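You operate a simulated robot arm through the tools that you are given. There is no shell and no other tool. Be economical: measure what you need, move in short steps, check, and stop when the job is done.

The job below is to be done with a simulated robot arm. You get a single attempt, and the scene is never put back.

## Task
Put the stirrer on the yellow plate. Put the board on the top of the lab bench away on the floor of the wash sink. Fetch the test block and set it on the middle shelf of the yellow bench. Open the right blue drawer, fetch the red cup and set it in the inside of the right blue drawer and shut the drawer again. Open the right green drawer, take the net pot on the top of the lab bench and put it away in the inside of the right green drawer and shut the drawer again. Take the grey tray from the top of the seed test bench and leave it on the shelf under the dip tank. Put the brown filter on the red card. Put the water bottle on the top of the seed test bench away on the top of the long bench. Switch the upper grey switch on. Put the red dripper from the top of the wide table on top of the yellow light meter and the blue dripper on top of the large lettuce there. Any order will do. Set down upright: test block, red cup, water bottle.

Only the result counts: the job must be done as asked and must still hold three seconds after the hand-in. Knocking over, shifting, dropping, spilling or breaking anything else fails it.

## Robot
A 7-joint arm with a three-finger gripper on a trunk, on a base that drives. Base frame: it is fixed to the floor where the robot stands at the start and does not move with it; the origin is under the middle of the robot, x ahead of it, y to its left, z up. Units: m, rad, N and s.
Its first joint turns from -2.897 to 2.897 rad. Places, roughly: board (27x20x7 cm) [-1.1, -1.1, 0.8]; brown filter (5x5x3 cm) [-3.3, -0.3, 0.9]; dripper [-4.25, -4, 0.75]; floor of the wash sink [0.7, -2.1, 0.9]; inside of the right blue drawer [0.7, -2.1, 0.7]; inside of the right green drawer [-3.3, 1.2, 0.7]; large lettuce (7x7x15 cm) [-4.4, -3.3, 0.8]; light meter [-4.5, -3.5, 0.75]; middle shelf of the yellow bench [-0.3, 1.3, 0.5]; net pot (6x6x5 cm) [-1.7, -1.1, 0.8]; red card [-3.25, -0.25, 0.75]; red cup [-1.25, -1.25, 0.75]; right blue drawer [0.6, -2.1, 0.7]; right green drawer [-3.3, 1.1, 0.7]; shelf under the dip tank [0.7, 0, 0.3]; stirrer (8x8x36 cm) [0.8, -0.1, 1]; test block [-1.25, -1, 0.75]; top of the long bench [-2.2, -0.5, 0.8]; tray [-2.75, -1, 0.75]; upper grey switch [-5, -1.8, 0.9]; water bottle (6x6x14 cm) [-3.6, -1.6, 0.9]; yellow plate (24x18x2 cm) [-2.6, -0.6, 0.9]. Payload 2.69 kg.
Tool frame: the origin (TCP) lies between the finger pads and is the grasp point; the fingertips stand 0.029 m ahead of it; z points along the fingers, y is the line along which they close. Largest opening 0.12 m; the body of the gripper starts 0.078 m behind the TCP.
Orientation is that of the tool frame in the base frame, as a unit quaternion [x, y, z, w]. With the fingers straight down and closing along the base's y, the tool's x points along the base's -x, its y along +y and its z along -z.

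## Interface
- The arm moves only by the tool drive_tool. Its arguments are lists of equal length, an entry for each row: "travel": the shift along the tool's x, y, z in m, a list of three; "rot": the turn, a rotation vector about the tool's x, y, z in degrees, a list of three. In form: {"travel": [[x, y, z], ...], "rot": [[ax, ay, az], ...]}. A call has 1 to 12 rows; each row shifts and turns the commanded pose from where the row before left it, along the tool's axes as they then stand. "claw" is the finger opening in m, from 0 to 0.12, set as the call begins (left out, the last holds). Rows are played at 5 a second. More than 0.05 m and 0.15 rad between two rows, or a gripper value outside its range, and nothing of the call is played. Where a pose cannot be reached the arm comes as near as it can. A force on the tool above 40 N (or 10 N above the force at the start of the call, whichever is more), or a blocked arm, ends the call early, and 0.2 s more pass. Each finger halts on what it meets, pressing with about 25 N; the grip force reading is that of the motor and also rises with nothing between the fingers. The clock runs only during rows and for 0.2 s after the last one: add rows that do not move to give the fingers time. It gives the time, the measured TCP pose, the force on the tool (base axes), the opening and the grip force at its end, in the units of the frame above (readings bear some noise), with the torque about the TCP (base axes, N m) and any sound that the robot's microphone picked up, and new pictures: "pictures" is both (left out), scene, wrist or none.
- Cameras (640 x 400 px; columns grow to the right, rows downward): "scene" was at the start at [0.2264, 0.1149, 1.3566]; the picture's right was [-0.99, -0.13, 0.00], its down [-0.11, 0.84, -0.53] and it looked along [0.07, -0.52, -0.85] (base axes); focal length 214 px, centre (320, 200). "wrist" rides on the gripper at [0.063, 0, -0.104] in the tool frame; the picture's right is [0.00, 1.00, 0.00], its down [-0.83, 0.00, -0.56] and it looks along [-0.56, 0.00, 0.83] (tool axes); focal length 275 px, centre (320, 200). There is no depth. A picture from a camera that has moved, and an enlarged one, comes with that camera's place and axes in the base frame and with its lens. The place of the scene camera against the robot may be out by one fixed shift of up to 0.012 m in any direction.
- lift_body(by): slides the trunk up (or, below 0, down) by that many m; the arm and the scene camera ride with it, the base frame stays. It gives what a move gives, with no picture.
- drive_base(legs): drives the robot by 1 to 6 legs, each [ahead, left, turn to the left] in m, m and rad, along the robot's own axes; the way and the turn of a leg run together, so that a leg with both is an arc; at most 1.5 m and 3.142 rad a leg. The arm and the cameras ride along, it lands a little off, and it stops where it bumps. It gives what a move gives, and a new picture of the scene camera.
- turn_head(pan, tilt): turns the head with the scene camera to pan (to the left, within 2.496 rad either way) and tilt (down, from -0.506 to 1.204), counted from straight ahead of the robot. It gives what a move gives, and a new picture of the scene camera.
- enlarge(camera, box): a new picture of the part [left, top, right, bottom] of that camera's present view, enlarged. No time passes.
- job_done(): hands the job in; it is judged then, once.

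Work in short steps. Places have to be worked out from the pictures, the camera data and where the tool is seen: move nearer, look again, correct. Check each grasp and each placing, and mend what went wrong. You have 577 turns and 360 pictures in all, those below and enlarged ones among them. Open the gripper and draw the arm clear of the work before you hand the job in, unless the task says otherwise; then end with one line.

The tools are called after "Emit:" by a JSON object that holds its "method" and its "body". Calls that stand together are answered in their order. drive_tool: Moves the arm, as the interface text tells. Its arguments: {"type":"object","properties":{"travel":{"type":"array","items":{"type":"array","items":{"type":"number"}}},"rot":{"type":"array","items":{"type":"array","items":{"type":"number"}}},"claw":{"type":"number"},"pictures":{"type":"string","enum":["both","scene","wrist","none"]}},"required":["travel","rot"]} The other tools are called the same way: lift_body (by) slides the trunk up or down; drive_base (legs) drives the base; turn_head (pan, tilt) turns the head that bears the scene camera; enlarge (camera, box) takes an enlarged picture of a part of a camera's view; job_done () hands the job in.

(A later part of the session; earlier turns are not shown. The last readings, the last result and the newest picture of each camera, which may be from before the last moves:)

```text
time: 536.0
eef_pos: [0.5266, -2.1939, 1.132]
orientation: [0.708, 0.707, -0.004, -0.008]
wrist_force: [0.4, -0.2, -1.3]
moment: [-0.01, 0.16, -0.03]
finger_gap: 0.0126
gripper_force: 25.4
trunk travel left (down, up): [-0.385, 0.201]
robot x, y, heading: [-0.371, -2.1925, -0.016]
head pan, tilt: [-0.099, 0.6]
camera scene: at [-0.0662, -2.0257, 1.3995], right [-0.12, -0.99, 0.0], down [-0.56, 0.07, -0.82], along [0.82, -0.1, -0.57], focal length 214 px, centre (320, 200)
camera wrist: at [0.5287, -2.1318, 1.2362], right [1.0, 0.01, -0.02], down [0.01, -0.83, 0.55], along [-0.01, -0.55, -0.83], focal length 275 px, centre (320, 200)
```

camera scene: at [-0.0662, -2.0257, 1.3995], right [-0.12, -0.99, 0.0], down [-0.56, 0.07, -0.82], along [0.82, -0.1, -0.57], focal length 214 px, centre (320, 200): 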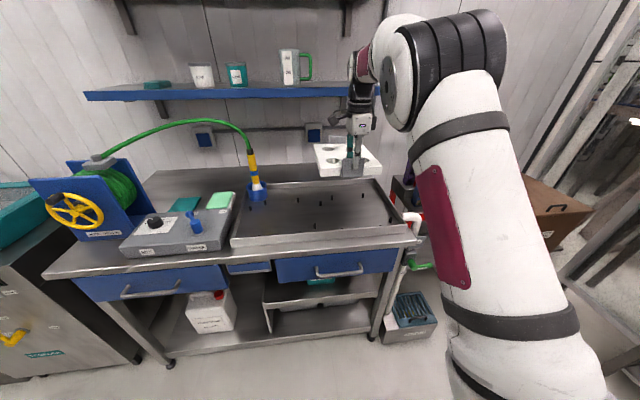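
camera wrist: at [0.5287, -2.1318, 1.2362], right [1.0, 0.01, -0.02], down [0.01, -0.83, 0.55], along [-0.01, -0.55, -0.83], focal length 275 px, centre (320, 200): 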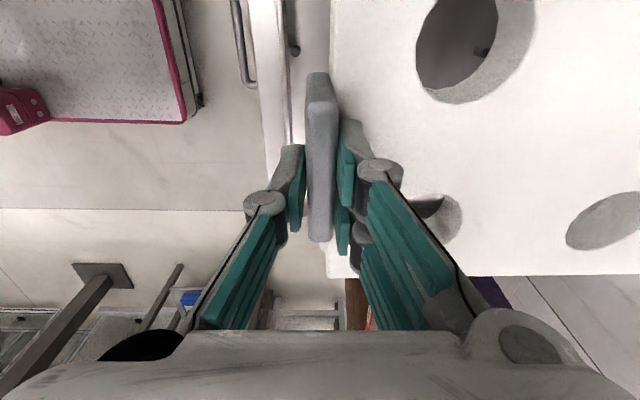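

Over the basin. I shift 2 cm further in and lower partway.

Emit:
{"method": "drive_tool", "body": {"travel": [[-0.02, 0.02, 0], [0, 0, 0.045], [0, 0, 0.045], [0, 0, 0.045], [0, 0, 0.02], [0, 0, 0]], "rot": [[0, 0, 0], [0, 0, 0], [0, 0, 0], [0, 0, 0], [0, 0, 0], [0, 0, 0]]}}

Emit:
{"method": "enlarge", "body": {"camera": "scene", "box": [220, 110, 440, 260]}}

```text
time: 537.4
eef_pos: [0.5451, -2.2152, 0.9763]
orientation: [0.707, 0.707, -0.004, -0.008]
wrist_force: [0.1, -0.3, -2.2]
moment: [0.02, 0.15, 0.03]
finger_gap: 0.0126
gripper_force: 24.7
trunk travel left (down, up): [-0.385, 0.201]
robot x, y, heading: [-0.3683, -2.1941, -0.016]
head pan, tilt: [-0.099, 0.6]
camera scene: at [-0.0662, -2.0258, 1.3995], right [-0.12, -0.99, 0.0], down [-0.56, 0.07, -0.83], along [0.82, -0.1, -0.57], focal length 214 px, centre (320, 200)
camera wrist: at [0.5457, -2.1528, 1.0806], right [1.0, 0.01, -0.02], down [0.01, -0.83, 0.55], along [-0.01, -0.55, -0.83], focal length 275 px, centre (320, 200)
```

scene: 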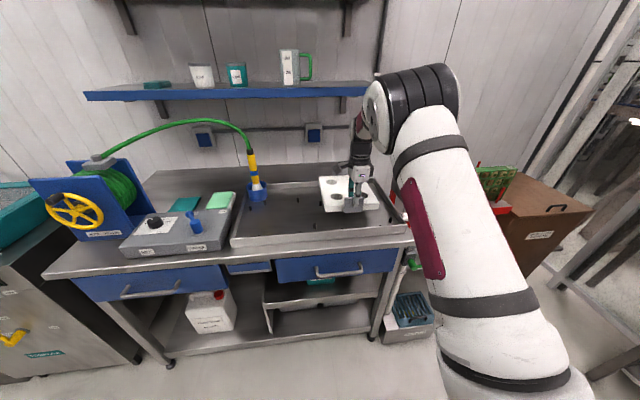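
wrist: 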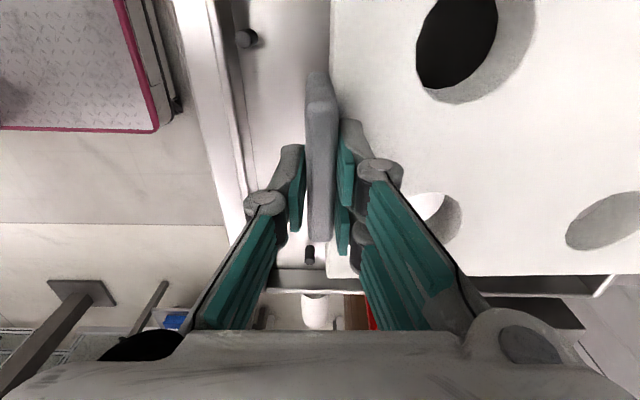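

```text
2.67 times, centred on (330, 185) of scene
camera zoom: at [-0.0662, -2.0258, 1.3995], right [-0.12, -0.99, 0.0], down [-0.56, 0.07, -0.83], along [0.82, -0.1, -0.57], focal length 572 px, centre (293, 240)
```

zoom: 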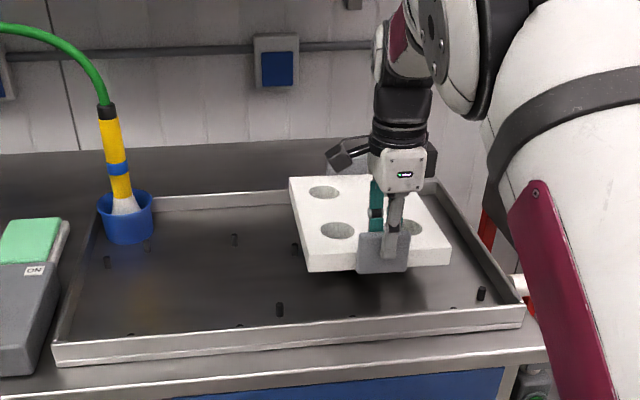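

The sink floor has small pegs. I raise and move the board aside to map them before placing.

Emit:
{"method": "drive_tool", "body": {"travel": [[0, 0, -0.045], [0, 0, -0.045], [0, 0, -0.03], [-0.045, 0, 0], [-0.045, 0, 0], [-0.045, 0, 0], [-0.045, 0, 0], [-0.045, -0.01, 0], [-0.045, -0.02, 0], [0, 0, 0]], "rot": [[0, 0, 0], [0, 0, 0], [0, 0, 0], [0, 0, 0], [0, 0, 0], [0, 0, 0], [0, 0, 3], [0, 0, 5], [0, 0, 5], [0, 0, 0]], "pictures": "none"}}

Emit:
{"method": "enlarge", "body": {"camera": "scene", "box": [220, 150, 440, 270]}}

```text
time: 539.6
eef_pos: [0.5062, -2.4827, 1.0955]
orientation: [0.783, 0.622, -0.006, -0.007]
wrist_force: [0.8, 0.9, -1.2]
moment: [-0.01, 0.14, 0.01]
finger_gap: 0.0127
gripper_force: 25.0
trunk travel left (down, up): [-0.385, 0.201]
robot x, y, heading: [-0.3697, -2.1923, -0.019]
head pan, tilt: [-0.099, 0.6]
```

```text
2.91 times, centred on (330, 210) of scene
camera zoom: at [-0.0661, -2.0259, 1.3995], right [-0.12, -0.99, 0.0], down [-0.56, 0.07, -0.82], along [0.82, -0.1, -0.57], focal length 624 px, centre (291, 171)
```

zoom: 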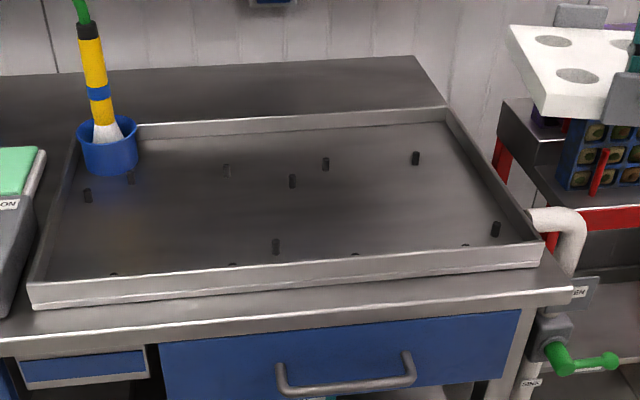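

The pins clearly form two slots matched to the board (sides at x≈0.505/0.71, end pins flanking the tabs), so the board must lie along y between them. I turn the board to point +y (natural wrist pose), then measure the pins with the wrist camera.

Emit:
{"method": "drive_tool", "body": {"travel": [[0, 0, 0], [0, 0, 0], [0, 0, 0], [0, 0, 0], [0, 0, 0], [0, 0, 0], [0, 0, 0], [0, 0, 0], [0, 0, 0], [0, 0, 0], [0, 0, 0], [0, 0, 0]], "rot": [[0, 0, -8], [0, 0, -8], [0, 0, -8], [0, 0, -8], [0, 0, -8], [0, 0, -8], [0, 0, -8], [0, 0, -8], [0, 0, -8], [0, 0, -8], [0, 0, -8], [0, 0, -8]], "pictures": "none"}}

Emit:
{"method": "drive_tool", "body": {"travel": [[0, 0.02, 0], [0, 0.04, 0], [0, 0.045, 0], [0, 0.045, 0], [0, 0.045, 0], [0, 0.045, 0], [0, 0.045, 0], [0, 0, 0]], "rot": [[0, 0, -7], [0, 0, 0], [0, 0, 0], [0, 0, 0], [0, 0, 0], [0, 0, 0], [0, 0, 0], [0, 0, 0]]}}

```text
time: 542.2
eef_pos: [0.5078, -2.4814, 1.0956]
orientation: [0.059, 0.998, 0.001, -0.009]
wrist_force: [0.2, 0.6, -1.1]
moment: [-0.15, 0.02, 0.03]
finger_gap: 0.0127
gripper_force: 25.4
trunk travel left (down, up): [-0.385, 0.201]
robot x, y, heading: [-0.372, -2.1947, -0.018]
head pan, tilt: [-0.099, 0.6]
```

```text
time: 544.0
eef_pos: [0.5102, -2.1947, 1.0981]
orientation: [0.0, 1.0, 0.002, -0.009]
wrist_force: [-0.2, 0.4, 0.0]
moment: [-0.17, 0.01, 0.03]
finger_gap: 0.013
gripper_force: 25.3
trunk travel left (down, up): [-0.385, 0.201]
robot x, y, heading: [-0.3682, -2.1917, -0.021]
head pan, tilt: [-0.099, 0.6]
camera scene: at [-0.0662, -2.0257, 1.3995], right [-0.12, -0.99, 0.0], down [-0.56, 0.07, -0.82], along [0.82, -0.1, -0.57], focal length 214 px, centre (320, 200)
camera wrist: at [0.4482, -2.1959, 1.2027], right [0.0, 1.0, 0.0], down [0.84, 0.0, 0.54], along [0.54, 0.01, -0.84], focal length 275 px, centre (320, 200)
```

scene: 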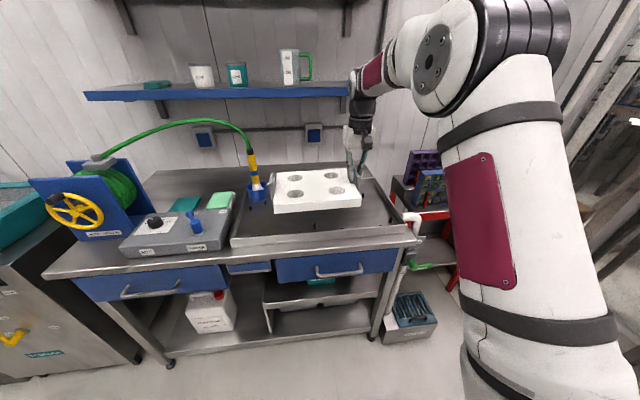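
wrist: 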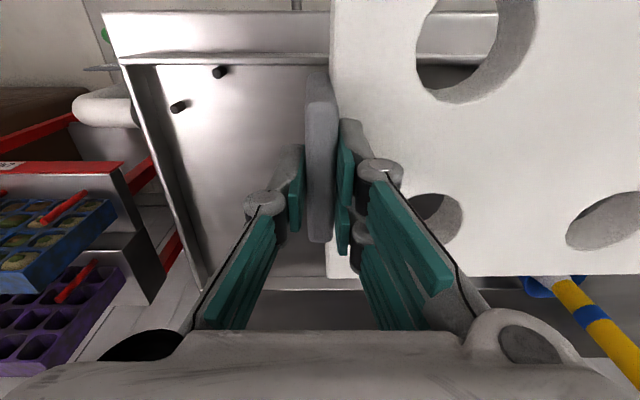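

Two pins (l and h) are visible. I lower 9 cm for a second bearing on them to fix the floor height.

Emit:
{"method": "drive_tool", "body": {"travel": [[0, 0, 0.045], [0, 0, 0.045], [0, 0, 0]], "rot": [[0, 0, 0], [0, 0, 0], [0, 0, 0]], "pictures": "wrist"}}

Emit:
{"method": "enlarge", "body": {"camera": "wrist", "box": [100, 0, 320, 160]}}

```text
time: 544.8
eef_pos: [0.5096, -2.1952, 1.0068]
orientation: [0.0, 1.0, 0.002, -0.009]
wrist_force: [0.1, 0.2, -1.0]
moment: [-0.16, -0.04, 0.02]
finger_gap: 0.0126
gripper_force: 25.3
trunk travel left (down, up): [-0.385, 0.201]
robot x, y, heading: [-0.3698, -2.1921, -0.022]
head pan, tilt: [-0.099, 0.6]
camera wrist: at [0.4482, -2.1966, 1.112], right [0.0, 1.0, 0.0], down [0.84, 0.0, 0.54], along [0.54, 0.01, -0.84], focal length 275 px, centre (320, 200)
```

wrist: 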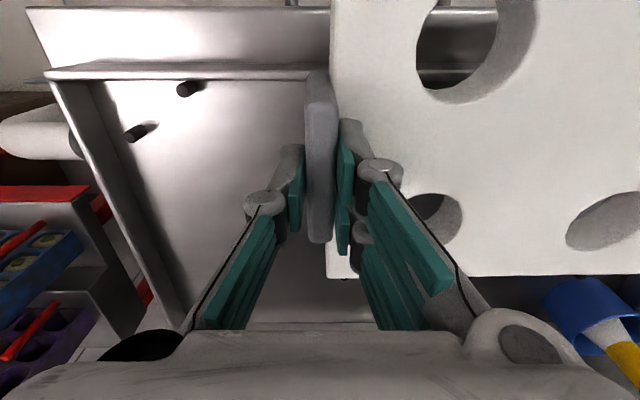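

```text
2.50 times, centred on (210, 80) of wrist
camera zoom: at [0.4482, -2.1966, 1.112], right [0.0, 1.0, 0.0], down [0.84, 0.0, 0.54], along [0.54, 0.01, -0.84], focal length 688 px, centre (595, 500)
```

zoom: 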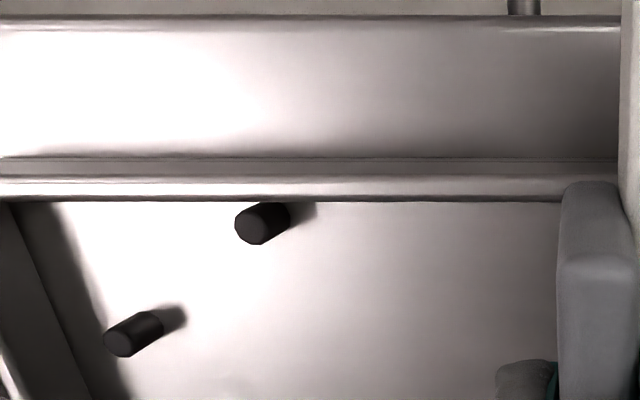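

Bearings plus the design logic suggest floor ≈0.85 and slot centre ≈(0.60,-2.23). To measure all of slot B's pins with the wrist camera, I move the board further +y at a safe height.

Emit:
{"method": "drive_tool", "body": {"travel": [[0.02, 0.03, -0.03], [0.02, 0.03, -0.03], [0, 0.045, 0], [0, 0.045, 0], [0, 0.045, 0], [0, 0.02, 0], [0, 0, 0]], "rot": [[0, 0, 0], [0, 0, 0], [0, 0, 0], [0, 0, 0], [0, 0, 0], [0, 0, 0], [0, 0, 0]], "pictures": "wrist"}}

Emit:
{"method": "enlarge", "body": {"camera": "wrist", "box": [60, 20, 320, 220]}}

```text
time: 546.4
eef_pos: [0.4691, -1.9823, 1.0679]
orientation: [0.0, 1.0, 0.003, -0.008]
wrist_force: [1.2, 0.2, -1.1]
moment: [-0.18, 0.0, 0.0]
finger_gap: 0.0127
gripper_force: 25.2
trunk travel left (down, up): [-0.385, 0.201]
robot x, y, heading: [-0.3675, -2.1948, -0.018]
head pan, tilt: [-0.099, 0.6]
camera wrist: at [0.409, -1.9819, 1.1732], right [0.0, 1.0, 0.0], down [0.84, 0.0, 0.54], along [0.54, 0.01, -0.84], focal length 275 px, centre (320, 200)
```

wrist: 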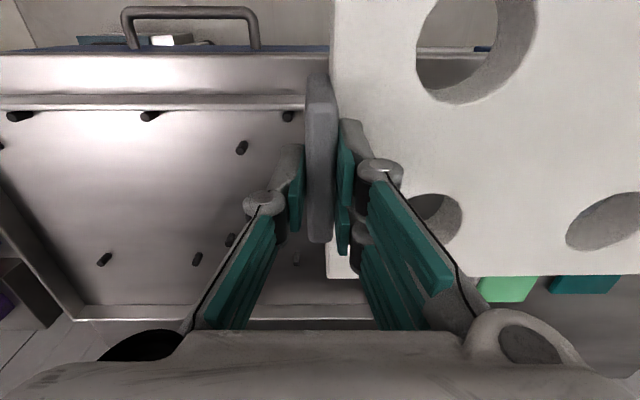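

```text
2.00 times, centred on (190, 120) of wrist
camera zoom: at [0.409, -1.9819, 1.1732], right [0.0, 1.0, 0.0], down [0.84, 0.0, 0.54], along [0.54, 0.01, -0.84], focal length 551 px, centre (580, 360)
```

zoom: 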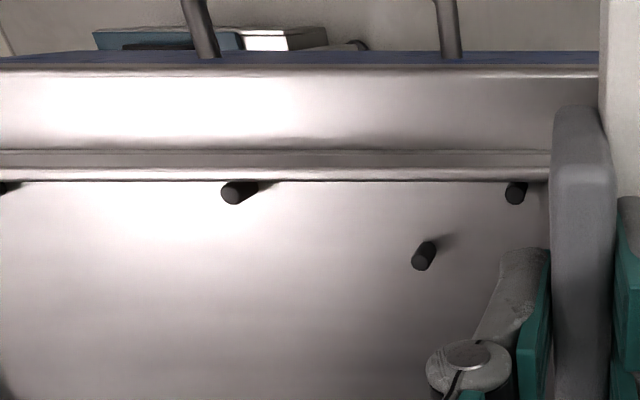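

Good baseline now: floor z≈0.868, slot centre (0.597,-2.2275), pins ~2.4 cm tall. I move the board over the slot: TCP target (0.599,-2.356).

Emit:
{"method": "drive_tool", "body": {"travel": [[0, -0.045, 0], [0, -0.045, 0], [0, -0.045, 0], [0, -0.045, 0], [-0.02, -0.04, 0], [-0.022, -0.04, 0], [-0.022, -0.04, 0], [-0.022, -0.038, 0], [-0.022, -0.035, 0], [-0.022, 0, 0.03], [0, 0, 0.03], [0, 0, 0]], "rot": [[0, 0, 0], [0, 0, 0], [0, 0, 0], [0, 0, 0], [0, 0, 0], [0, 0, 0], [0, 0, 0], [0, 0, 0], [0, 0, 0], [0, 0, 0], [0, 0, 0], [0, 0, 0]]}}

Emit:
{"method": "enlarge", "body": {"camera": "scene", "box": [220, 130, 440, 270]}}

```text
time: 549.0
eef_pos: [0.5993, -2.3525, 1.0058]
orientation: [0.0, 1.0, 0.002, -0.008]
wrist_force: [-0.1, -1.0, -1.4]
moment: [-0.14, -0.01, -0.02]
finger_gap: 0.0126
gripper_force: 24.9
trunk travel left (down, up): [-0.385, 0.201]
robot x, y, heading: [-0.3697, -2.1972, -0.017]
head pan, tilt: [-0.099, 0.6]
camera scene: at [-0.0661, -2.0259, 1.3995], right [-0.12, -0.99, 0.0], down [-0.56, 0.07, -0.82], along [0.82, -0.1, -0.57], focal length 214 px, centre (320, 200)
camera wrist: at [0.5381, -2.3536, 1.1099], right [0.0, 1.0, 0.0], down [0.84, 0.0, 0.54], along [0.54, 0.01, -0.84], focal length 275 px, centre (320, 200)
```

scene: 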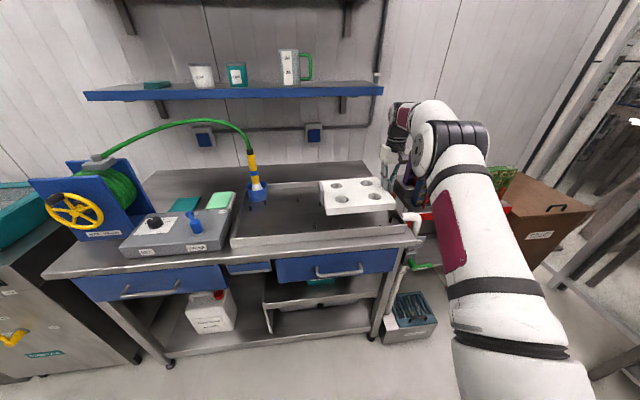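
wrist: 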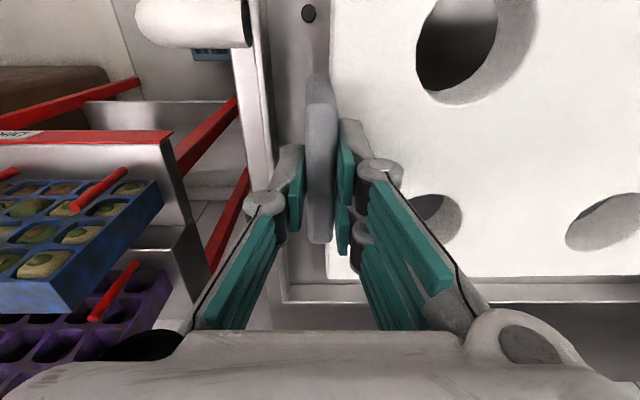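

```text
2.86 times, centred on (330, 200) of scene
camera zoom: at [-0.0661, -2.0259, 1.3995], right [-0.12, -0.99, 0.0], down [-0.56, 0.07, -0.82], along [0.82, -0.1, -0.57], focal length 613 px, centre (291, 200)
```

zoom: 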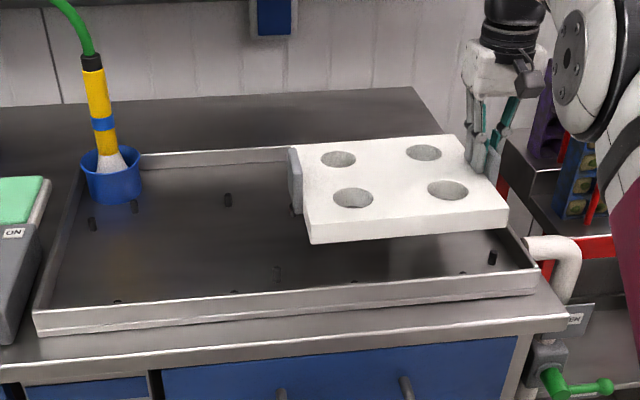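

Level and roughly aligned. I nudge 3 mm and lower slowly, watching the force near pin height (TCP ≈0.966).

Emit:
{"method": "drive_tool", "body": {"travel": [[0, -0.003, 0.02], [0, 0, 0.01], [0, 0, 0.005], [0, 0, 0.003], [0, 0, 0.003], [0, 0, 0]], "rot": [[0, 0, 0], [0, 0, 0], [0, 0, 0], [0, 0, 0], [0, 0, 0], [0, 0, 0]], "pictures": "none"}}

Emit:
{"method": "enlarge", "body": {"camera": "scene", "box": [300, 160, 420, 250]}}

```text
time: 550.4
eef_pos: [0.5986, -2.3571, 0.9642]
orientation: [0.0, 1.0, 0.003, -0.008]
wrist_force: [0.2, 0.3, -1.4]
moment: [-0.17, 0.02, -0.01]
finger_gap: 0.0127
gripper_force: 24.6
trunk travel left (down, up): [-0.385, 0.201]
robot x, y, heading: [-0.3688, -2.1927, -0.02]
head pan, tilt: [-0.099, 0.6]
```

```text
4.44 times, centred on (360, 205) of scene
camera zoom: at [-0.0661, -2.0258, 1.3995], right [-0.12, -0.99, 0.0], down [-0.56, 0.07, -0.82], along [0.82, -0.1, -0.57], focal length 953 px, centre (142, 178)
```

zoom: 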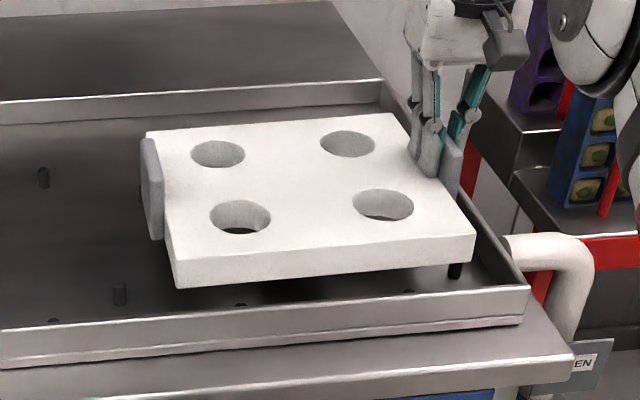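

Pins look just outside the board's edges. I keep lowering in 3 mm steps.

Emit:
{"method": "drive_tool", "body": {"travel": [[0, 0, 0.003], [0, 0, 0.003], [0, 0, 0.003], [0, 0, 0.003], [0, 0, 0.003], [0, 0, 0]], "rot": [[0, 0, 0], [0, 0, 0], [0, 0, 0], [0, 0, 0], [0, 0, 0], [0, 0, 0]], "pictures": "wrist"}}

Emit:
{"method": "enlarge", "body": {"camera": "scene", "box": [300, 160, 420, 250]}}

```text
time: 551.8
eef_pos: [0.5979, -2.3565, 0.9478]
orientation: [-0.001, 1.0, 0.002, -0.008]
wrist_force: [0.4, 0.0, -1.2]
moment: [-0.18, -0.02, -0.01]
finger_gap: 0.0128
gripper_force: 25.0
trunk travel left (down, up): [-0.385, 0.201]
robot x, y, heading: [-0.3705, -2.1918, -0.019]
head pan, tilt: [-0.099, 0.6]
camera wrist: at [0.5368, -2.3573, 1.0537], right [0.0, 1.0, 0.0], down [0.84, 0.0, 0.54], along [0.54, 0.01, -0.84], focal length 275 px, centre (320, 200)
```

wrist: 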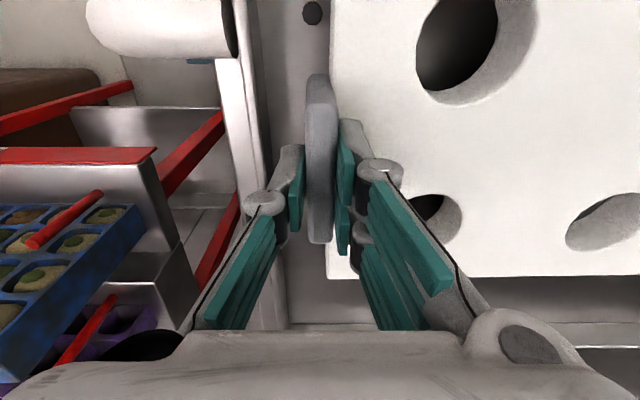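

```text
4.44 times, centred on (360, 205) of scene
camera zoom: at [-0.0661, -2.0258, 1.3995], right [-0.12, -0.99, 0.0], down [-0.56, 0.07, -0.82], along [0.82, -0.1, -0.57], focal length 953 px, centre (142, 178)
```

zoom: 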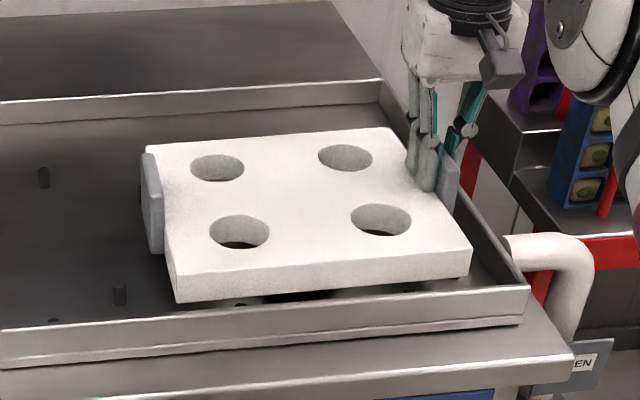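

No contact yet — it appears to be slipping between the pins. I continue to the floor.

Emit:
{"method": "drive_tool", "body": {"travel": [[0, 0, 0.003], [0, 0, 0.002], [0, 0, 0.002], [0, 0, 0.002], [0, 0, 0.002], [0, 0, 0.002], [0, 0, 0.002], [0, 0, 0]], "rot": [[0, 0, 0], [0, 0, 0], [0, 0, 0], [0, 0, 0], [0, 0, 0], [0, 0, 0], [0, 0, 0], [0, 0, 0]], "pictures": "none"}}

Emit:
{"method": "enlarge", "body": {"camera": "scene", "box": [300, 160, 420, 250]}}

```text
time: 553.6
eef_pos: [0.5975, -2.3562, 0.9328]
orientation: [-0.001, 1.0, 0.002, -0.009]
wrist_force: [0.1, -1.4, 1.7]
moment: [0.52, -0.28, -0.12]
finger_gap: 0.013
gripper_force: 25.0
trunk travel left (down, up): [-0.385, 0.201]
robot x, y, heading: [-0.3678, -2.1937, -0.021]
head pan, tilt: [-0.099, 0.6]
```

```text
4.44 times, centred on (360, 205) of scene
camera zoom: at [-0.0663, -2.0259, 1.3996], right [-0.12, -0.99, 0.0], down [-0.56, 0.07, -0.83], along [0.82, -0.1, -0.56], focal length 953 px, centre (142, 178)
```

zoom: 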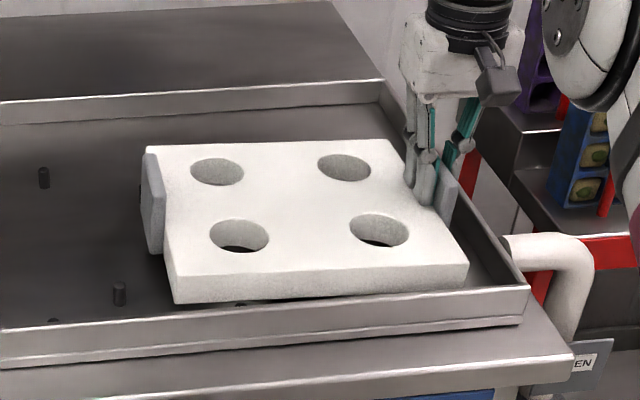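

The far end has touched down first. I lower the near end further until firm contact.

Emit:
{"method": "drive_tool", "body": {"travel": [[0, 0, 0.002], [0, 0, 0.002], [0, 0, 0.002], [0, 0, 0.002], [0, 0, 0.002], [0, 0, 0.002], [0, 0, 0]], "rot": [[0, 0, 0], [0, 0, 0], [0, 0, 0], [0, 0, 0], [0, 0, 0], [0, 0, 0], [0, 0, 0]], "pictures": "none"}}

Emit:
{"method": "enlarge", "body": {"camera": "scene", "box": [300, 160, 420, 250]}}

```text
time: 555.2
eef_pos: [0.5976, -2.3568, 0.9221]
orientation: [0.0, 1.0, 0.003, -0.008]
wrist_force: [-1.0, -2.8, 8.7]
moment: [0.9, -0.68, -0.18]
finger_gap: 0.0143
gripper_force: 25.7
trunk travel left (down, up): [-0.385, 0.201]
robot x, y, heading: [-0.3674, -2.1963, -0.019]
head pan, tilt: [-0.099, 0.6]
```

```text
4.44 times, centred on (360, 205) of scene
camera zoom: at [-0.0666, -2.0259, 1.3997], right [-0.12, -0.99, 0.0], down [-0.56, 0.07, -0.83], along [0.82, -0.1, -0.56], focal length 953 px, centre (142, 178)
```

zoom: 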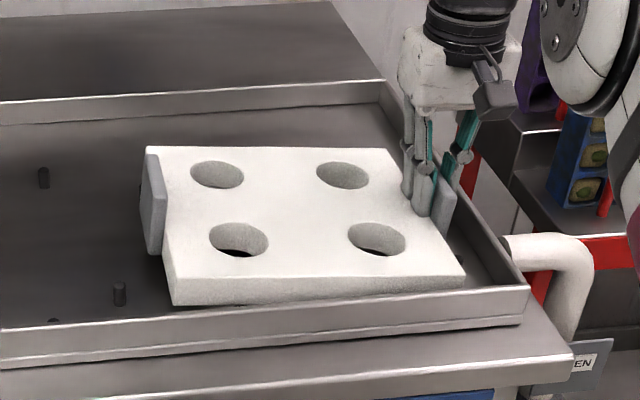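

The far-back corner is caught on a pin (moments point to ≈(0.69,-2.12)). I lift 3 cm, shift ~4 mm toward −x and −y and lower again.

Emit:
{"method": "drive_tool", "body": {"travel": [[0, 0, -0.015], [0, 0, -0.02], [0.004, -0.004, 0], [0, 0, 0.01], [0, 0, 0.006], [0, 0, 0.004], [0, 0, 0.003], [0, 0, 0.003], [0, 0, 0]], "rot": [[0, 0, 0], [0, 0, 0], [0, 0, 0], [0, 0, 0], [0, 0, 0], [0, 0, 0], [0, 0, 0], [0, 0, 0], [0, 0, 0]], "pictures": "none"}}

Emit:
{"method": "enlarge", "body": {"camera": "scene", "box": [300, 160, 420, 250]}}

```text
time: 557.3
eef_pos: [0.5944, -2.3605, 0.9357]
orientation: [-0.001, 1.0, 0.001, -0.003]
wrist_force: [-0.5, 0.7, 9.1]
moment: [-0.09, 0.58, -0.04]
finger_gap: 0.0127
gripper_force: 25.1
trunk travel left (down, up): [-0.385, 0.201]
robot x, y, heading: [-0.37, -2.194, -0.018]
head pan, tilt: [-0.099, 0.6]
stopped in row 9: the force on the tool passed its limit at 40 N (the readings are from after the stop); the commanded pose is now the measured one
```

```text
4.44 times, centred on (360, 205) of scene
camera zoom: at [-0.0663, -2.0257, 1.3994], right [-0.12, -0.99, 0.0], down [-0.56, 0.07, -0.83], along [0.82, -0.1, -0.56], focal length 953 px, centre (142, 178)
```

zoom: 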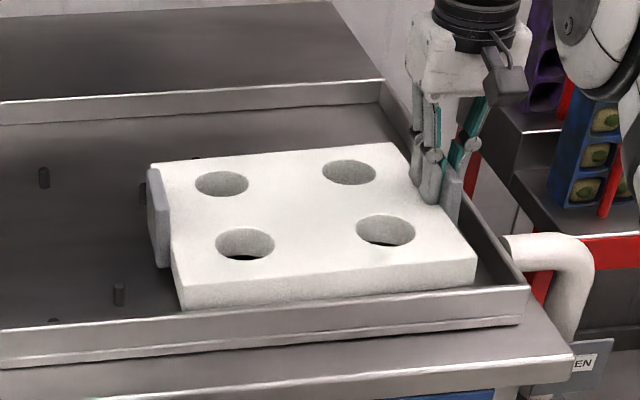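

Now the near end sits on the end pin h while the far end went down — so x is right. I lift slightly and shift 3 mm in +y.

Emit:
{"method": "drive_tool", "body": {"travel": [[0, 0, -0.012], [0, 0.003, 0], [0, 0, 0.006], [0, 0, 0.004], [0, 0, 0.003], [0, 0, 0.003], [0, 0, 0.003], [0, 0, 0.003], [0, 0, 0]], "rot": [[0, 0, 0], [0, 0, 0], [0, 0, 0], [0, 0, 0], [0, 0, 0], [0, 0, 0], [0, 0, 0], [0, 0, 0], [0, 0, 0]], "pictures": "none"}}

Emit:
{"method": "enlarge", "body": {"camera": "scene", "box": [300, 160, 420, 250]}}

```text
time: 559.3
eef_pos: [0.5959, -2.3586, 0.9258]
orientation: [-0.001, 1.0, 0.001, -0.004]
wrist_force: [-2.5, -4.6, 6.8]
moment: [-0.12, -0.66, -0.05]
finger_gap: 0.013
gripper_force: 24.8
trunk travel left (down, up): [-0.385, 0.201]
robot x, y, heading: [-0.3678, -2.197, -0.018]
head pan, tilt: [-0.099, 0.6]
```

```text
4.44 times, centred on (360, 205) of scene
camera zoom: at [-0.0665, -2.0259, 1.3997], right [-0.12, -0.99, 0.0], down [-0.56, 0.07, -0.83], along [0.82, -0.1, -0.56], focal length 953 px, centre (142, 178)
```

zoom: 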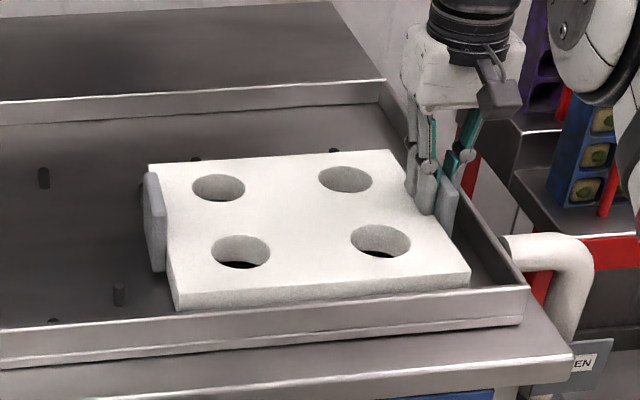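

It has dropped between the pins; the back pins show just behind its edge and it looks level. I press on down gently.

Emit:
{"method": "drive_tool", "body": {"travel": [[0, 0, 0.003], [0, 0, 0.002], [0, 0, 0.002], [0, 0, 0.002], [0, 0, 0]], "rot": [[0, 0, 0], [0, 0, 0], [0, 0, 0], [0, 0, 0], [0, 0, 0]], "pictures": "none"}}

Emit:
{"method": "enlarge", "body": {"camera": "scene", "box": [300, 160, 420, 250]}}

```text
time: 560.5
eef_pos: [0.5952, -2.3578, 0.9185]
orientation: [0.001, 1.0, 0.0, -0.002]
wrist_force: [-3.5, -5.6, 36.2]
moment: [0.11, 0.5, -0.02]
finger_gap: 0.0124
gripper_force: 24.7
trunk travel left (down, up): [-0.385, 0.201]
robot x, y, heading: [-0.3672, -2.197, -0.019]
head pan, tilt: [-0.099, 0.6]
```

```text
4.44 times, centred on (360, 205) of scene
camera zoom: at [-0.0679, -2.0258, 1.4001], right [-0.12, -0.99, 0.0], down [-0.56, 0.07, -0.83], along [0.82, -0.1, -0.56], focal length 953 px, centre (142, 178)
```

zoom: 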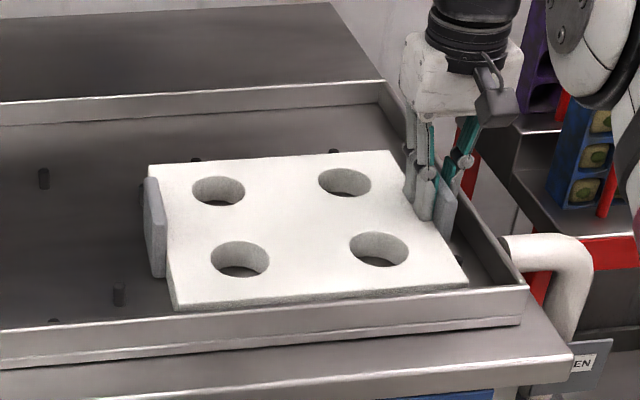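

Firmly down on the floor, framed by the pins. I release and rise.

Emit:
{"method": "drive_tool", "body": {"travel": [[0, 0, -0.002], [0, 0, 0], [0, 0, 0]], "rot": [[0, 0, 0], [0, 0, 0], [0, 0, 0]], "claw": 0.04, "pictures": "none"}}

Emit:
{"method": "drive_tool", "body": {"travel": [[0, 0, -0.03], [0, 0, -0.045], [0, 0, -0.045], [0.02, 0, -0.04], [0.04, 0, -0.02], [0.045, 0, 0], [0.045, 0, 0], [0.045, 0, 0], [0, 0, 0]], "rot": [[0, 0, 0], [0, 0, 0], [0, 0, 0], [0, 0, 0], [0, 0, 0], [0, 0, 0], [0, 0, 0], [0, 0, 0], [0, 0, 0]], "pictures": "scene"}}

```text
time: 561.3
eef_pos: [0.5955, -2.3565, 0.9187]
orientation: [0.0, 1.0, 0.002, -0.004]
wrist_force: [-0.7, -2.1, 2.8]
moment: [0.03, 0.02, -0.02]
finger_gap: 0.0433
gripper_force: 0.0
trunk travel left (down, up): [-0.385, 0.201]
robot x, y, heading: [-0.3656, -2.1982, -0.015]
head pan, tilt: [-0.099, 0.6]
```

```text
time: 563.3
eef_pos: [0.4016, -2.357, 1.0976]
orientation: [0.0, 1.0, 0.002, -0.004]
wrist_force: [0.4, 0.0, -1.3]
moment: [0.01, 0.02, 0.0]
finger_gap: 0.0401
gripper_force: 0.0
trunk travel left (down, up): [-0.385, 0.201]
robot x, y, heading: [-0.3697, -2.1933, -0.012]
head pan, tilt: [-0.099, 0.6]
camera scene: at [-0.066, -2.0258, 1.3995], right [-0.12, -0.99, 0.0], down [-0.56, 0.07, -0.83], along [0.82, -0.1, -0.56], focal length 214 px, centre (320, 200)
```

scene: 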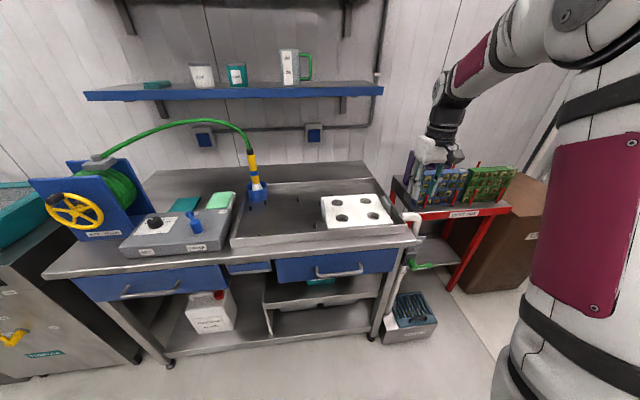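

The board lies in the sink. Next the TEST block: I retract the arm, turn right and back up along the lab bench's east end.

Emit:
{"method": "drive_tool", "body": {"travel": [[0.045, 0.02, 0], [0.045, 0.02, 0], [0.045, 0.02, 0], [0.045, 0.02, 0], [0.045, 0.02, 0], [0.03, 0.02, 0], [0, 0, 0]], "rot": [[0, 0, 0], [0, 0, 0], [0, 0, 0], [0, 0, 0], [0, 0, 0], [0, 0, 0], [0, 0, 0]], "pictures": "none"}}

Emit:
{"method": "drive_base", "body": {"legs": [[0, 0, -1.557], [-0.73, 0, 0], [-0.74, -0.025, 0]]}}

Emit:
{"method": "drive_tool", "body": {"travel": [[-0.02, -0.04, 0], [-0.02, -0.04, 0], [-0.02, -0.04, 0], [-0.02, -0.04, 0], [-0.015, -0.042, 0], [-0.015, -0.042, 0], [-0.01, -0.042, 0], [-0.01, -0.042, 0], [-0.01, -0.044, 0], [-0.01, -0.044, 0], [-0.01, -0.044, 0], [-0.01, -0.044, 0]], "rot": [[0, 0, 7.5], [0, 0, 7.5], [0, 0, 7.5], [0, 0, 7.5], [0, 0, 7.5], [0, 0, 7.5], [0, 0, 7.5], [0, 0, 7.5], [0, 0, 7.5], [0, 0, 7.5], [0, 0, 7.5], [0, 0, 7.5]], "claw": 0.08, "pictures": "wrist"}}

```text
time: 564.9
eef_pos: [0.1459, -2.2369, 1.101]
orientation: [0.0, 1.0, 0.001, -0.004]
wrist_force: [0.3, 0.8, -0.7]
moment: [0.06, 0.01, -0.01]
finger_gap: 0.04
gripper_force: 0.1
trunk travel left (down, up): [-0.385, 0.201]
robot x, y, heading: [-0.3676, -2.1942, -0.021]
head pan, tilt: [-0.099, 0.6]
```

```text
time: 576.2
eef_pos: [-0.4329, -1.2361, 1.1005]
orientation: [0.704, 0.711, 0.004, -0.002]
wrist_force: [0.7, -0.1, 0.3]
moment: [-0.04, 0.01, 0.0]
finger_gap: 0.04
gripper_force: 0.0
trunk travel left (down, up): [-0.385, 0.201]
robot x, y, heading: [-0.3968, -0.7181, -1.584]
head pan, tilt: [-0.099, 0.6]
camera scene: at [-0.2181, -1.0306, 1.3995], right [-0.99, 0.11, 0.0], down [0.06, 0.56, -0.83], along [-0.09, -0.82, -0.56], focal length 214 px, centre (320, 200)
```

scene: 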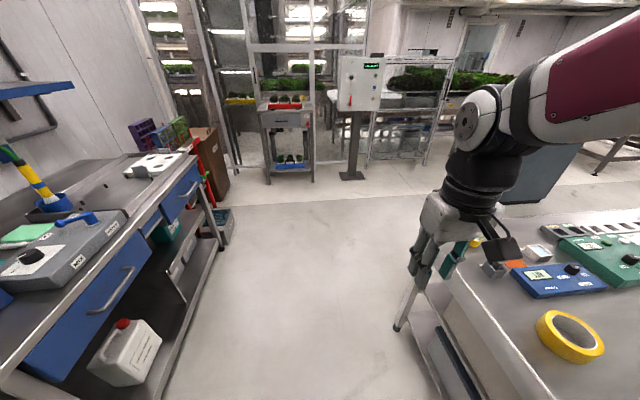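

```text
time: 578.9
eef_pos: [-0.8551, -1.0636, 1.1031]
orientation: [1.0, 0.004, 0.002, -0.004]
wrist_force: [-0.1, -0.6, -0.2]
moment: [0.01, 0.0, -0.05]
finger_gap: 0.08
gripper_force: 0.1
trunk travel left (down, up): [-0.385, 0.201]
robot x, y, heading: [-0.3979, -0.7215, -1.58]
head pan, tilt: [-0.099, 0.6]
camera wrist: at [-0.7919, -1.0641, 1.2077], right [0.01, -1.0, -0.01], down [-0.83, -0.01, 0.55], along [-0.55, 0.0, -0.83], focal length 275 px, centre (320, 200)
```

wrist: 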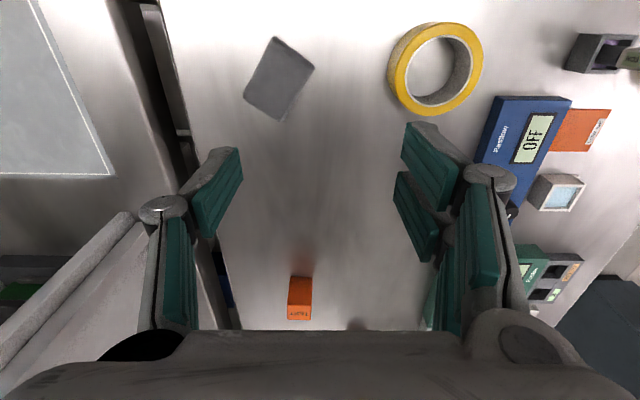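

Block at (-1.295,-1.021), z 0.785–0.871. I move outward, then tilt the tool to 55° for a near-horizontal grasp (needed for the shelf).

Emit:
{"method": "drive_tool", "body": {"travel": [[-0.04, -0.008, 0], [-0.04, -0.009, 0], [-0.04, -0.009, 0], [-0.04, -0.009, 0], [-0.03, -0.008, 0], [0, 0, 0], [0, 0, 0], [0, 0, 0], [0, 0, 0], [0, 0, 0], [0, 0, 0], [0, 0, 0]], "rot": [[0, 0, 0], [0, 0, 0], [0, 0, 0], [0, 0, 0], [0, 0, 0], [0, -8, 0], [0, -8, 0], [0, -8, 0], [0, -8, 0], [0, -8, 0], [0, -8, 0], [0, -7, 0]], "pictures": "none"}}

```text
time: 581.5
eef_pos: [-1.046, -1.0215, 1.1015]
orientation: [0.887, 0.006, -0.461, -0.001]
wrist_force: [0.1, -0.2, -0.5]
moment: [0.06, 0.03, -0.04]
finger_gap: 0.08
gripper_force: 0.0
trunk travel left (down, up): [-0.385, 0.201]
robot x, y, heading: [-0.3942, -0.723, -1.574]
head pan, tilt: [-0.099, 0.6]
```

Now to the pre-grasp point 12 cm before the block.

Emit:
{"method": "drive_tool", "body": {"travel": [[0.0132, 0, 0.0383], [0.0132, 0, 0.0383], [0.0132, 0, 0.0383], [0.0132, 0, 0.0383], [0.0132, 0, 0.0383], [0.0132, 0, 0.0383], [0, 0, 0]], "rot": [[0, 0, 0], [0, 0, 0], [0, 0, 0], [0, 0, 0], [0, 0, 0], [0, 0, 0], [0, 0, 0]], "pictures": "wrist"}}

```text
time: 583.0
eef_pos: [-1.1883, -1.0212, 0.9022]
orientation: [0.888, 0.006, -0.46, -0.001]
wrist_force: [-0.3, 0.5, 0.2]
moment: [0.0, 0.0, 0.02]
finger_gap: 0.0799
gripper_force: 0.1
trunk travel left (down, up): [-0.385, 0.201]
robot x, y, heading: [-0.3932, -0.7223, -1.581]
head pan, tilt: [-0.099, 0.6]
camera wrist: at [-1.0669, -1.0199, 0.9117], right [0.01, -1.0, -0.01], down [-0.02, -0.01, 1.0], along [-1.0, -0.01, -0.02], focal length 275 px, centre (320, 200)
```

wrist: 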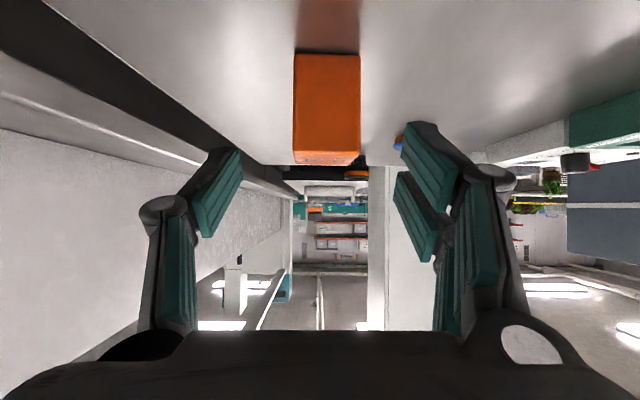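

The block is centred ~5 mm to one side. I advance 12.5 cm along the tool axis and close.

Emit:
{"method": "drive_tool", "body": {"travel": [[-0.002, 0.001, 0.035], [-0.002, 0.001, 0.035], [-0.002, 0.001, 0.033], [-0.002, 0.001, 0.022], [0, 0, 0]], "rot": [[0, 0, 0], [0, 0, 0], [0, 0, 0], [0, 0, 0], [0, 0, 0]], "pictures": "none"}}

Emit:
{"method": "drive_tool", "body": {"travel": [[0, 0, 0], [0, 0, 0], [0, 0, 0]], "rot": [[0, 0, 0], [0, 0, 0], [0, 0, 0]], "claw": 0.01, "pictures": "wrist"}}

```text
time: 584.2
eef_pos: [-1.2941, -1.0264, 0.8377]
orientation: [0.888, 0.006, -0.46, -0.001]
wrist_force: [-0.7, 0.0, -0.7]
moment: [-0.03, -0.02, 0.01]
finger_gap: 0.0801
gripper_force: 0.0
trunk travel left (down, up): [-0.385, 0.201]
robot x, y, heading: [-0.3982, -0.7237, -1.576]
head pan, tilt: [-0.099, 0.6]
```

```text
time: 585.0
eef_pos: [-1.2945, -1.0262, 0.8384]
orientation: [0.887, 0.006, -0.461, -0.001]
wrist_force: [-0.8, -0.1, 1.0]
moment: [0.01, 0.06, -0.02]
finger_gap: 0.0492
gripper_force: 25.6
trunk travel left (down, up): [-0.385, 0.201]
robot x, y, heading: [-0.3975, -0.7162, -1.583]
head pan, tilt: [-0.099, 0.6]
camera wrist: at [-1.1736, -1.0251, 0.8472], right [0.01, -1.0, -0.01], down [-0.02, -0.01, 1.0], along [-1.0, -0.01, -0.02], focal length 275 px, centre (320, 200)
```

wrist: 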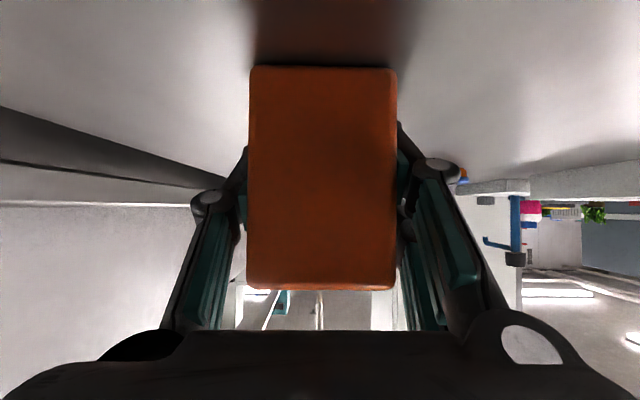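

Gripped squarely. I lift it 16 cm and draw it inward, keeping the tilt.

Emit:
{"method": "drive_tool", "body": {"travel": [[-0.0164, 0, -0.0115], [-0.0328, 0, -0.023], [-0.0328, 0, -0.023], [-0.0328, 0, -0.023], [-0.0328, 0, -0.023], [0.0258, 0, -0.0369], [0.0258, 0, -0.0369], [0.0258, 0, -0.0369], [0.0258, 0, -0.0369], [0.0258, 0, -0.0369], [0, 0, 0]], "rot": [[0, 0, 0], [0, 0, 0], [0, 0, 0], [0, 0, 0], [0, 0, 0], [0, 0, 0], [0, 0, 0], [0, 0, 0], [0, 0, 0], [0, 0, 0], [0, 0, 0]], "pictures": "none"}}

```text
time: 587.5
eef_pos: [-1.0696, -1.0262, 1.0205]
orientation: [0.888, 0.006, -0.461, -0.001]
wrist_force: [-0.4, -0.1, -1.0]
moment: [0.02, 0.0, 0.03]
finger_gap: 0.0494
gripper_force: 25.1
trunk travel left (down, up): [-0.385, 0.201]
robot x, y, heading: [-0.3967, -0.7213, -1.58]
head pan, tilt: [-0.099, 0.6]
```

I retract a bit more and swing the block round to the robot's front, holding the tilt.

Emit:
{"method": "drive_tool", "body": {"travel": [[0.0258, 0, -0.0369], [0.0258, 0, -0.0369], [0, 0.044, 0], [0, 0.044, 0], [0, 0.044, 0], [0, 0.044, 0], [0, 0.044, 0], [0, 0.044, 0], [0, 0.044, 0], [0, 0.044, 0], [0, 0.044, 0], [0, 0.044, 0]], "rot": [[0, 0, 0], [0, 0, 0], [-3.77, 0, -2.64], [-3.77, 0, -2.64], [-3.77, 0, -2.64], [-3.77, 0, -2.64], [-3.77, 0, -2.64], [-3.77, 0, -2.64], [-3.77, 0, -2.64], [-3.77, 0, -2.64], [-3.77, 0, -2.64], [-3.77, 0, -2.64]], "pictures": "none"}}

Emit:
{"method": "drive_tool", "body": {"travel": [[0, 0.044, 0], [0, 0.044, 0], [0, 0.044, 0], [0, 0.044, 0], [0, 0.044, 0], [0, 0.044, 0], [0, 0.044, 0], [0, 0.044, 0], [0, 0, 0]], "rot": [[-3.77, 0, -2.64], [-3.77, 0, -2.64], [-3.77, 0, -2.64], [-3.77, 0, -2.64], [-3.77, 0, -2.64], [-3.77, 0, -2.64], [-3.77, 0, -2.64], [-3.77, 0, -2.64], [0, 0, 0]], "pictures": "wrist"}}

```text
time: 590.0
eef_pos: [-0.8241, -1.4231, 1.0183]
orientation: [0.816, 0.351, -0.422, 0.179]
wrist_force: [-0.3, 0.4, -0.9]
moment: [-0.03, -0.04, 0.06]
finger_gap: 0.0494
gripper_force: 24.6
trunk travel left (down, up): [-0.385, 0.201]
robot x, y, heading: [-0.3937, -0.7206, -1.581]
head pan, tilt: [-0.099, 0.6]
```

```text
time: 592.0
eef_pos: [-0.518, -1.5821, 1.016]
orientation: [0.664, 0.591, -0.342, 0.305]
wrist_force: [-0.1, -0.5, 0.0]
moment: [-0.04, -0.01, -0.02]
finger_gap: 0.0492
gripper_force: 25.2
trunk travel left (down, up): [-0.385, 0.201]
robot x, y, heading: [-0.3943, -0.7196, -1.576]
head pan, tilt: [-0.099, 0.6]
camera wrist: at [-0.5039, -1.462, 1.0254], right [0.99, -0.11, 0.0], down [0.0, -0.03, 1.0], along [-0.11, -0.99, -0.03], focal length 275 px, centre (320, 200)
```

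wrist: 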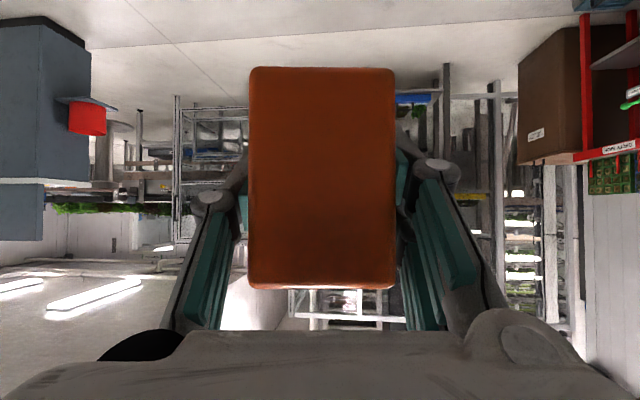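

I raise the block for clearance, drive back north and turn around (to the right) to face the yellow bench.

Emit:
{"method": "drive_tool", "body": {"travel": [[-0.0328, 0, -0.023], [-0.0328, 0, -0.023], [-0.0328, 0, -0.023], [-0.0328, 0, -0.023], [-0.0328, 0, -0.023], [0, 0, 0]], "rot": [[0, 0, 0], [0, 0, 0], [0, 0, 0], [0, 0, 0], [0, 0, 0], [0, 0, 0]], "pictures": "none"}}

Emit:
{"method": "drive_base", "body": {"legs": [[0, 0.24, 0], [-0.9, 0, 0], [0, 0, -1.571], [0, 0, -1.565]]}}

Emit:
{"method": "turn_head", "body": {"pan": 0, "tilt": 1.0}}

```text
time: 593.5
eef_pos: [-0.5183, -1.5856, 1.2175]
orientation: [0.664, 0.592, -0.341, 0.305]
wrist_force: [0.2, 0.0, -0.2]
moment: [0.0, -0.01, 0.0]
finger_gap: 0.0493
gripper_force: 25.1
trunk travel left (down, up): [-0.385, 0.201]
robot x, y, heading: [-0.3984, -0.7217, -1.58]
head pan, tilt: [-0.099, 0.6]
```

```text
time: 607.2
eef_pos: [-0.0235, 1.0479, 1.2164]
orientation: [-0.59, 0.665, 0.305, 0.342]
wrist_force: [1.1, 0.5, -0.7]
moment: [-0.02, -0.03, -0.01]
finger_gap: 0.0495
gripper_force: 24.9
trunk travel left (down, up): [-0.385, 0.201]
robot x, y, heading: [-0.1473, 0.1807, 1.561]
head pan, tilt: [-0.099, 0.6]
camera scene: at [-0.3297, 0.4801, 1.3995], right [0.99, -0.11, 0.0], down [-0.06, -0.56, -0.83], along [0.09, 0.82, -0.56], focal length 214 px, centre (320, 200)
```

scene: 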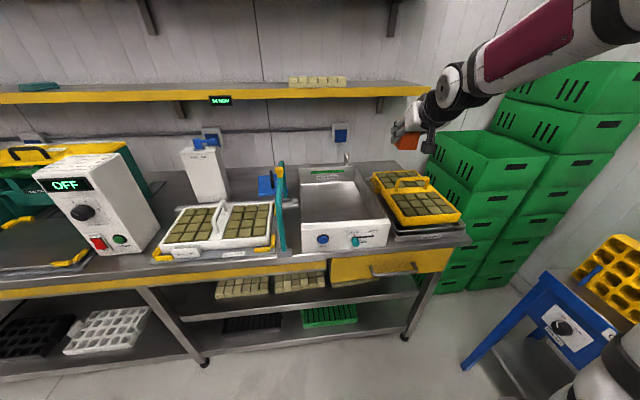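

```text
time: 608.1
eef_pos: [-0.024, 1.047, 1.2167]
orientation: [-0.59, 0.665, 0.305, 0.342]
wrist_force: [-0.2, 0.1, -1.5]
moment: [0.0, 0.02, -0.05]
finger_gap: 0.0494
gripper_force: 24.8
trunk travel left (down, up): [-0.385, 0.201]
robot x, y, heading: [-0.1502, 0.1854, 1.56]
head pan, tilt: [0.0, 1.0]
camera scene: at [-0.3386, 0.4619, 1.3676], right [1.0, -0.01, 0.0], down [-0.01, -0.84, -0.54], along [0.01, 0.54, -0.84], focal length 214 px, centre (320, 200)
```

scene: 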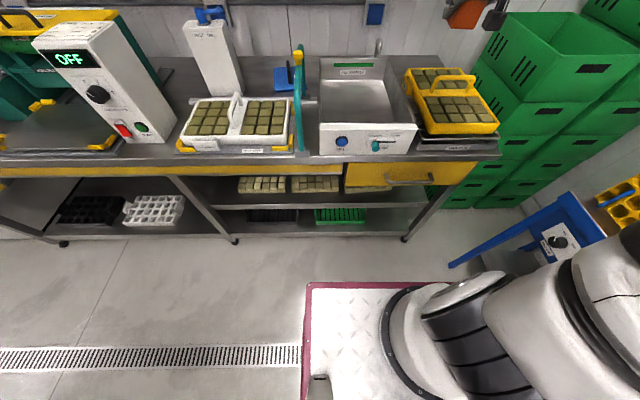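

I zoom on the middle shelf to choose a free spot.

Emit:
{"method": "enlarge", "body": {"camera": "scene", "box": [170, 140, 450, 260]}}

```text
2.29 times, centred on (310, 200) of scene
camera zoom: at [-0.3386, 0.4619, 1.3676], right [1.0, -0.01, 0.0], down [-0.01, -0.84, -0.54], along [0.01, 0.54, -0.84], focal length 490 px, centre (343, 200)
```

zoom: 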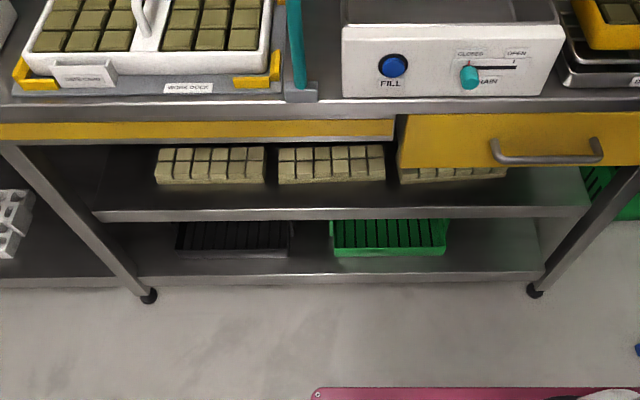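

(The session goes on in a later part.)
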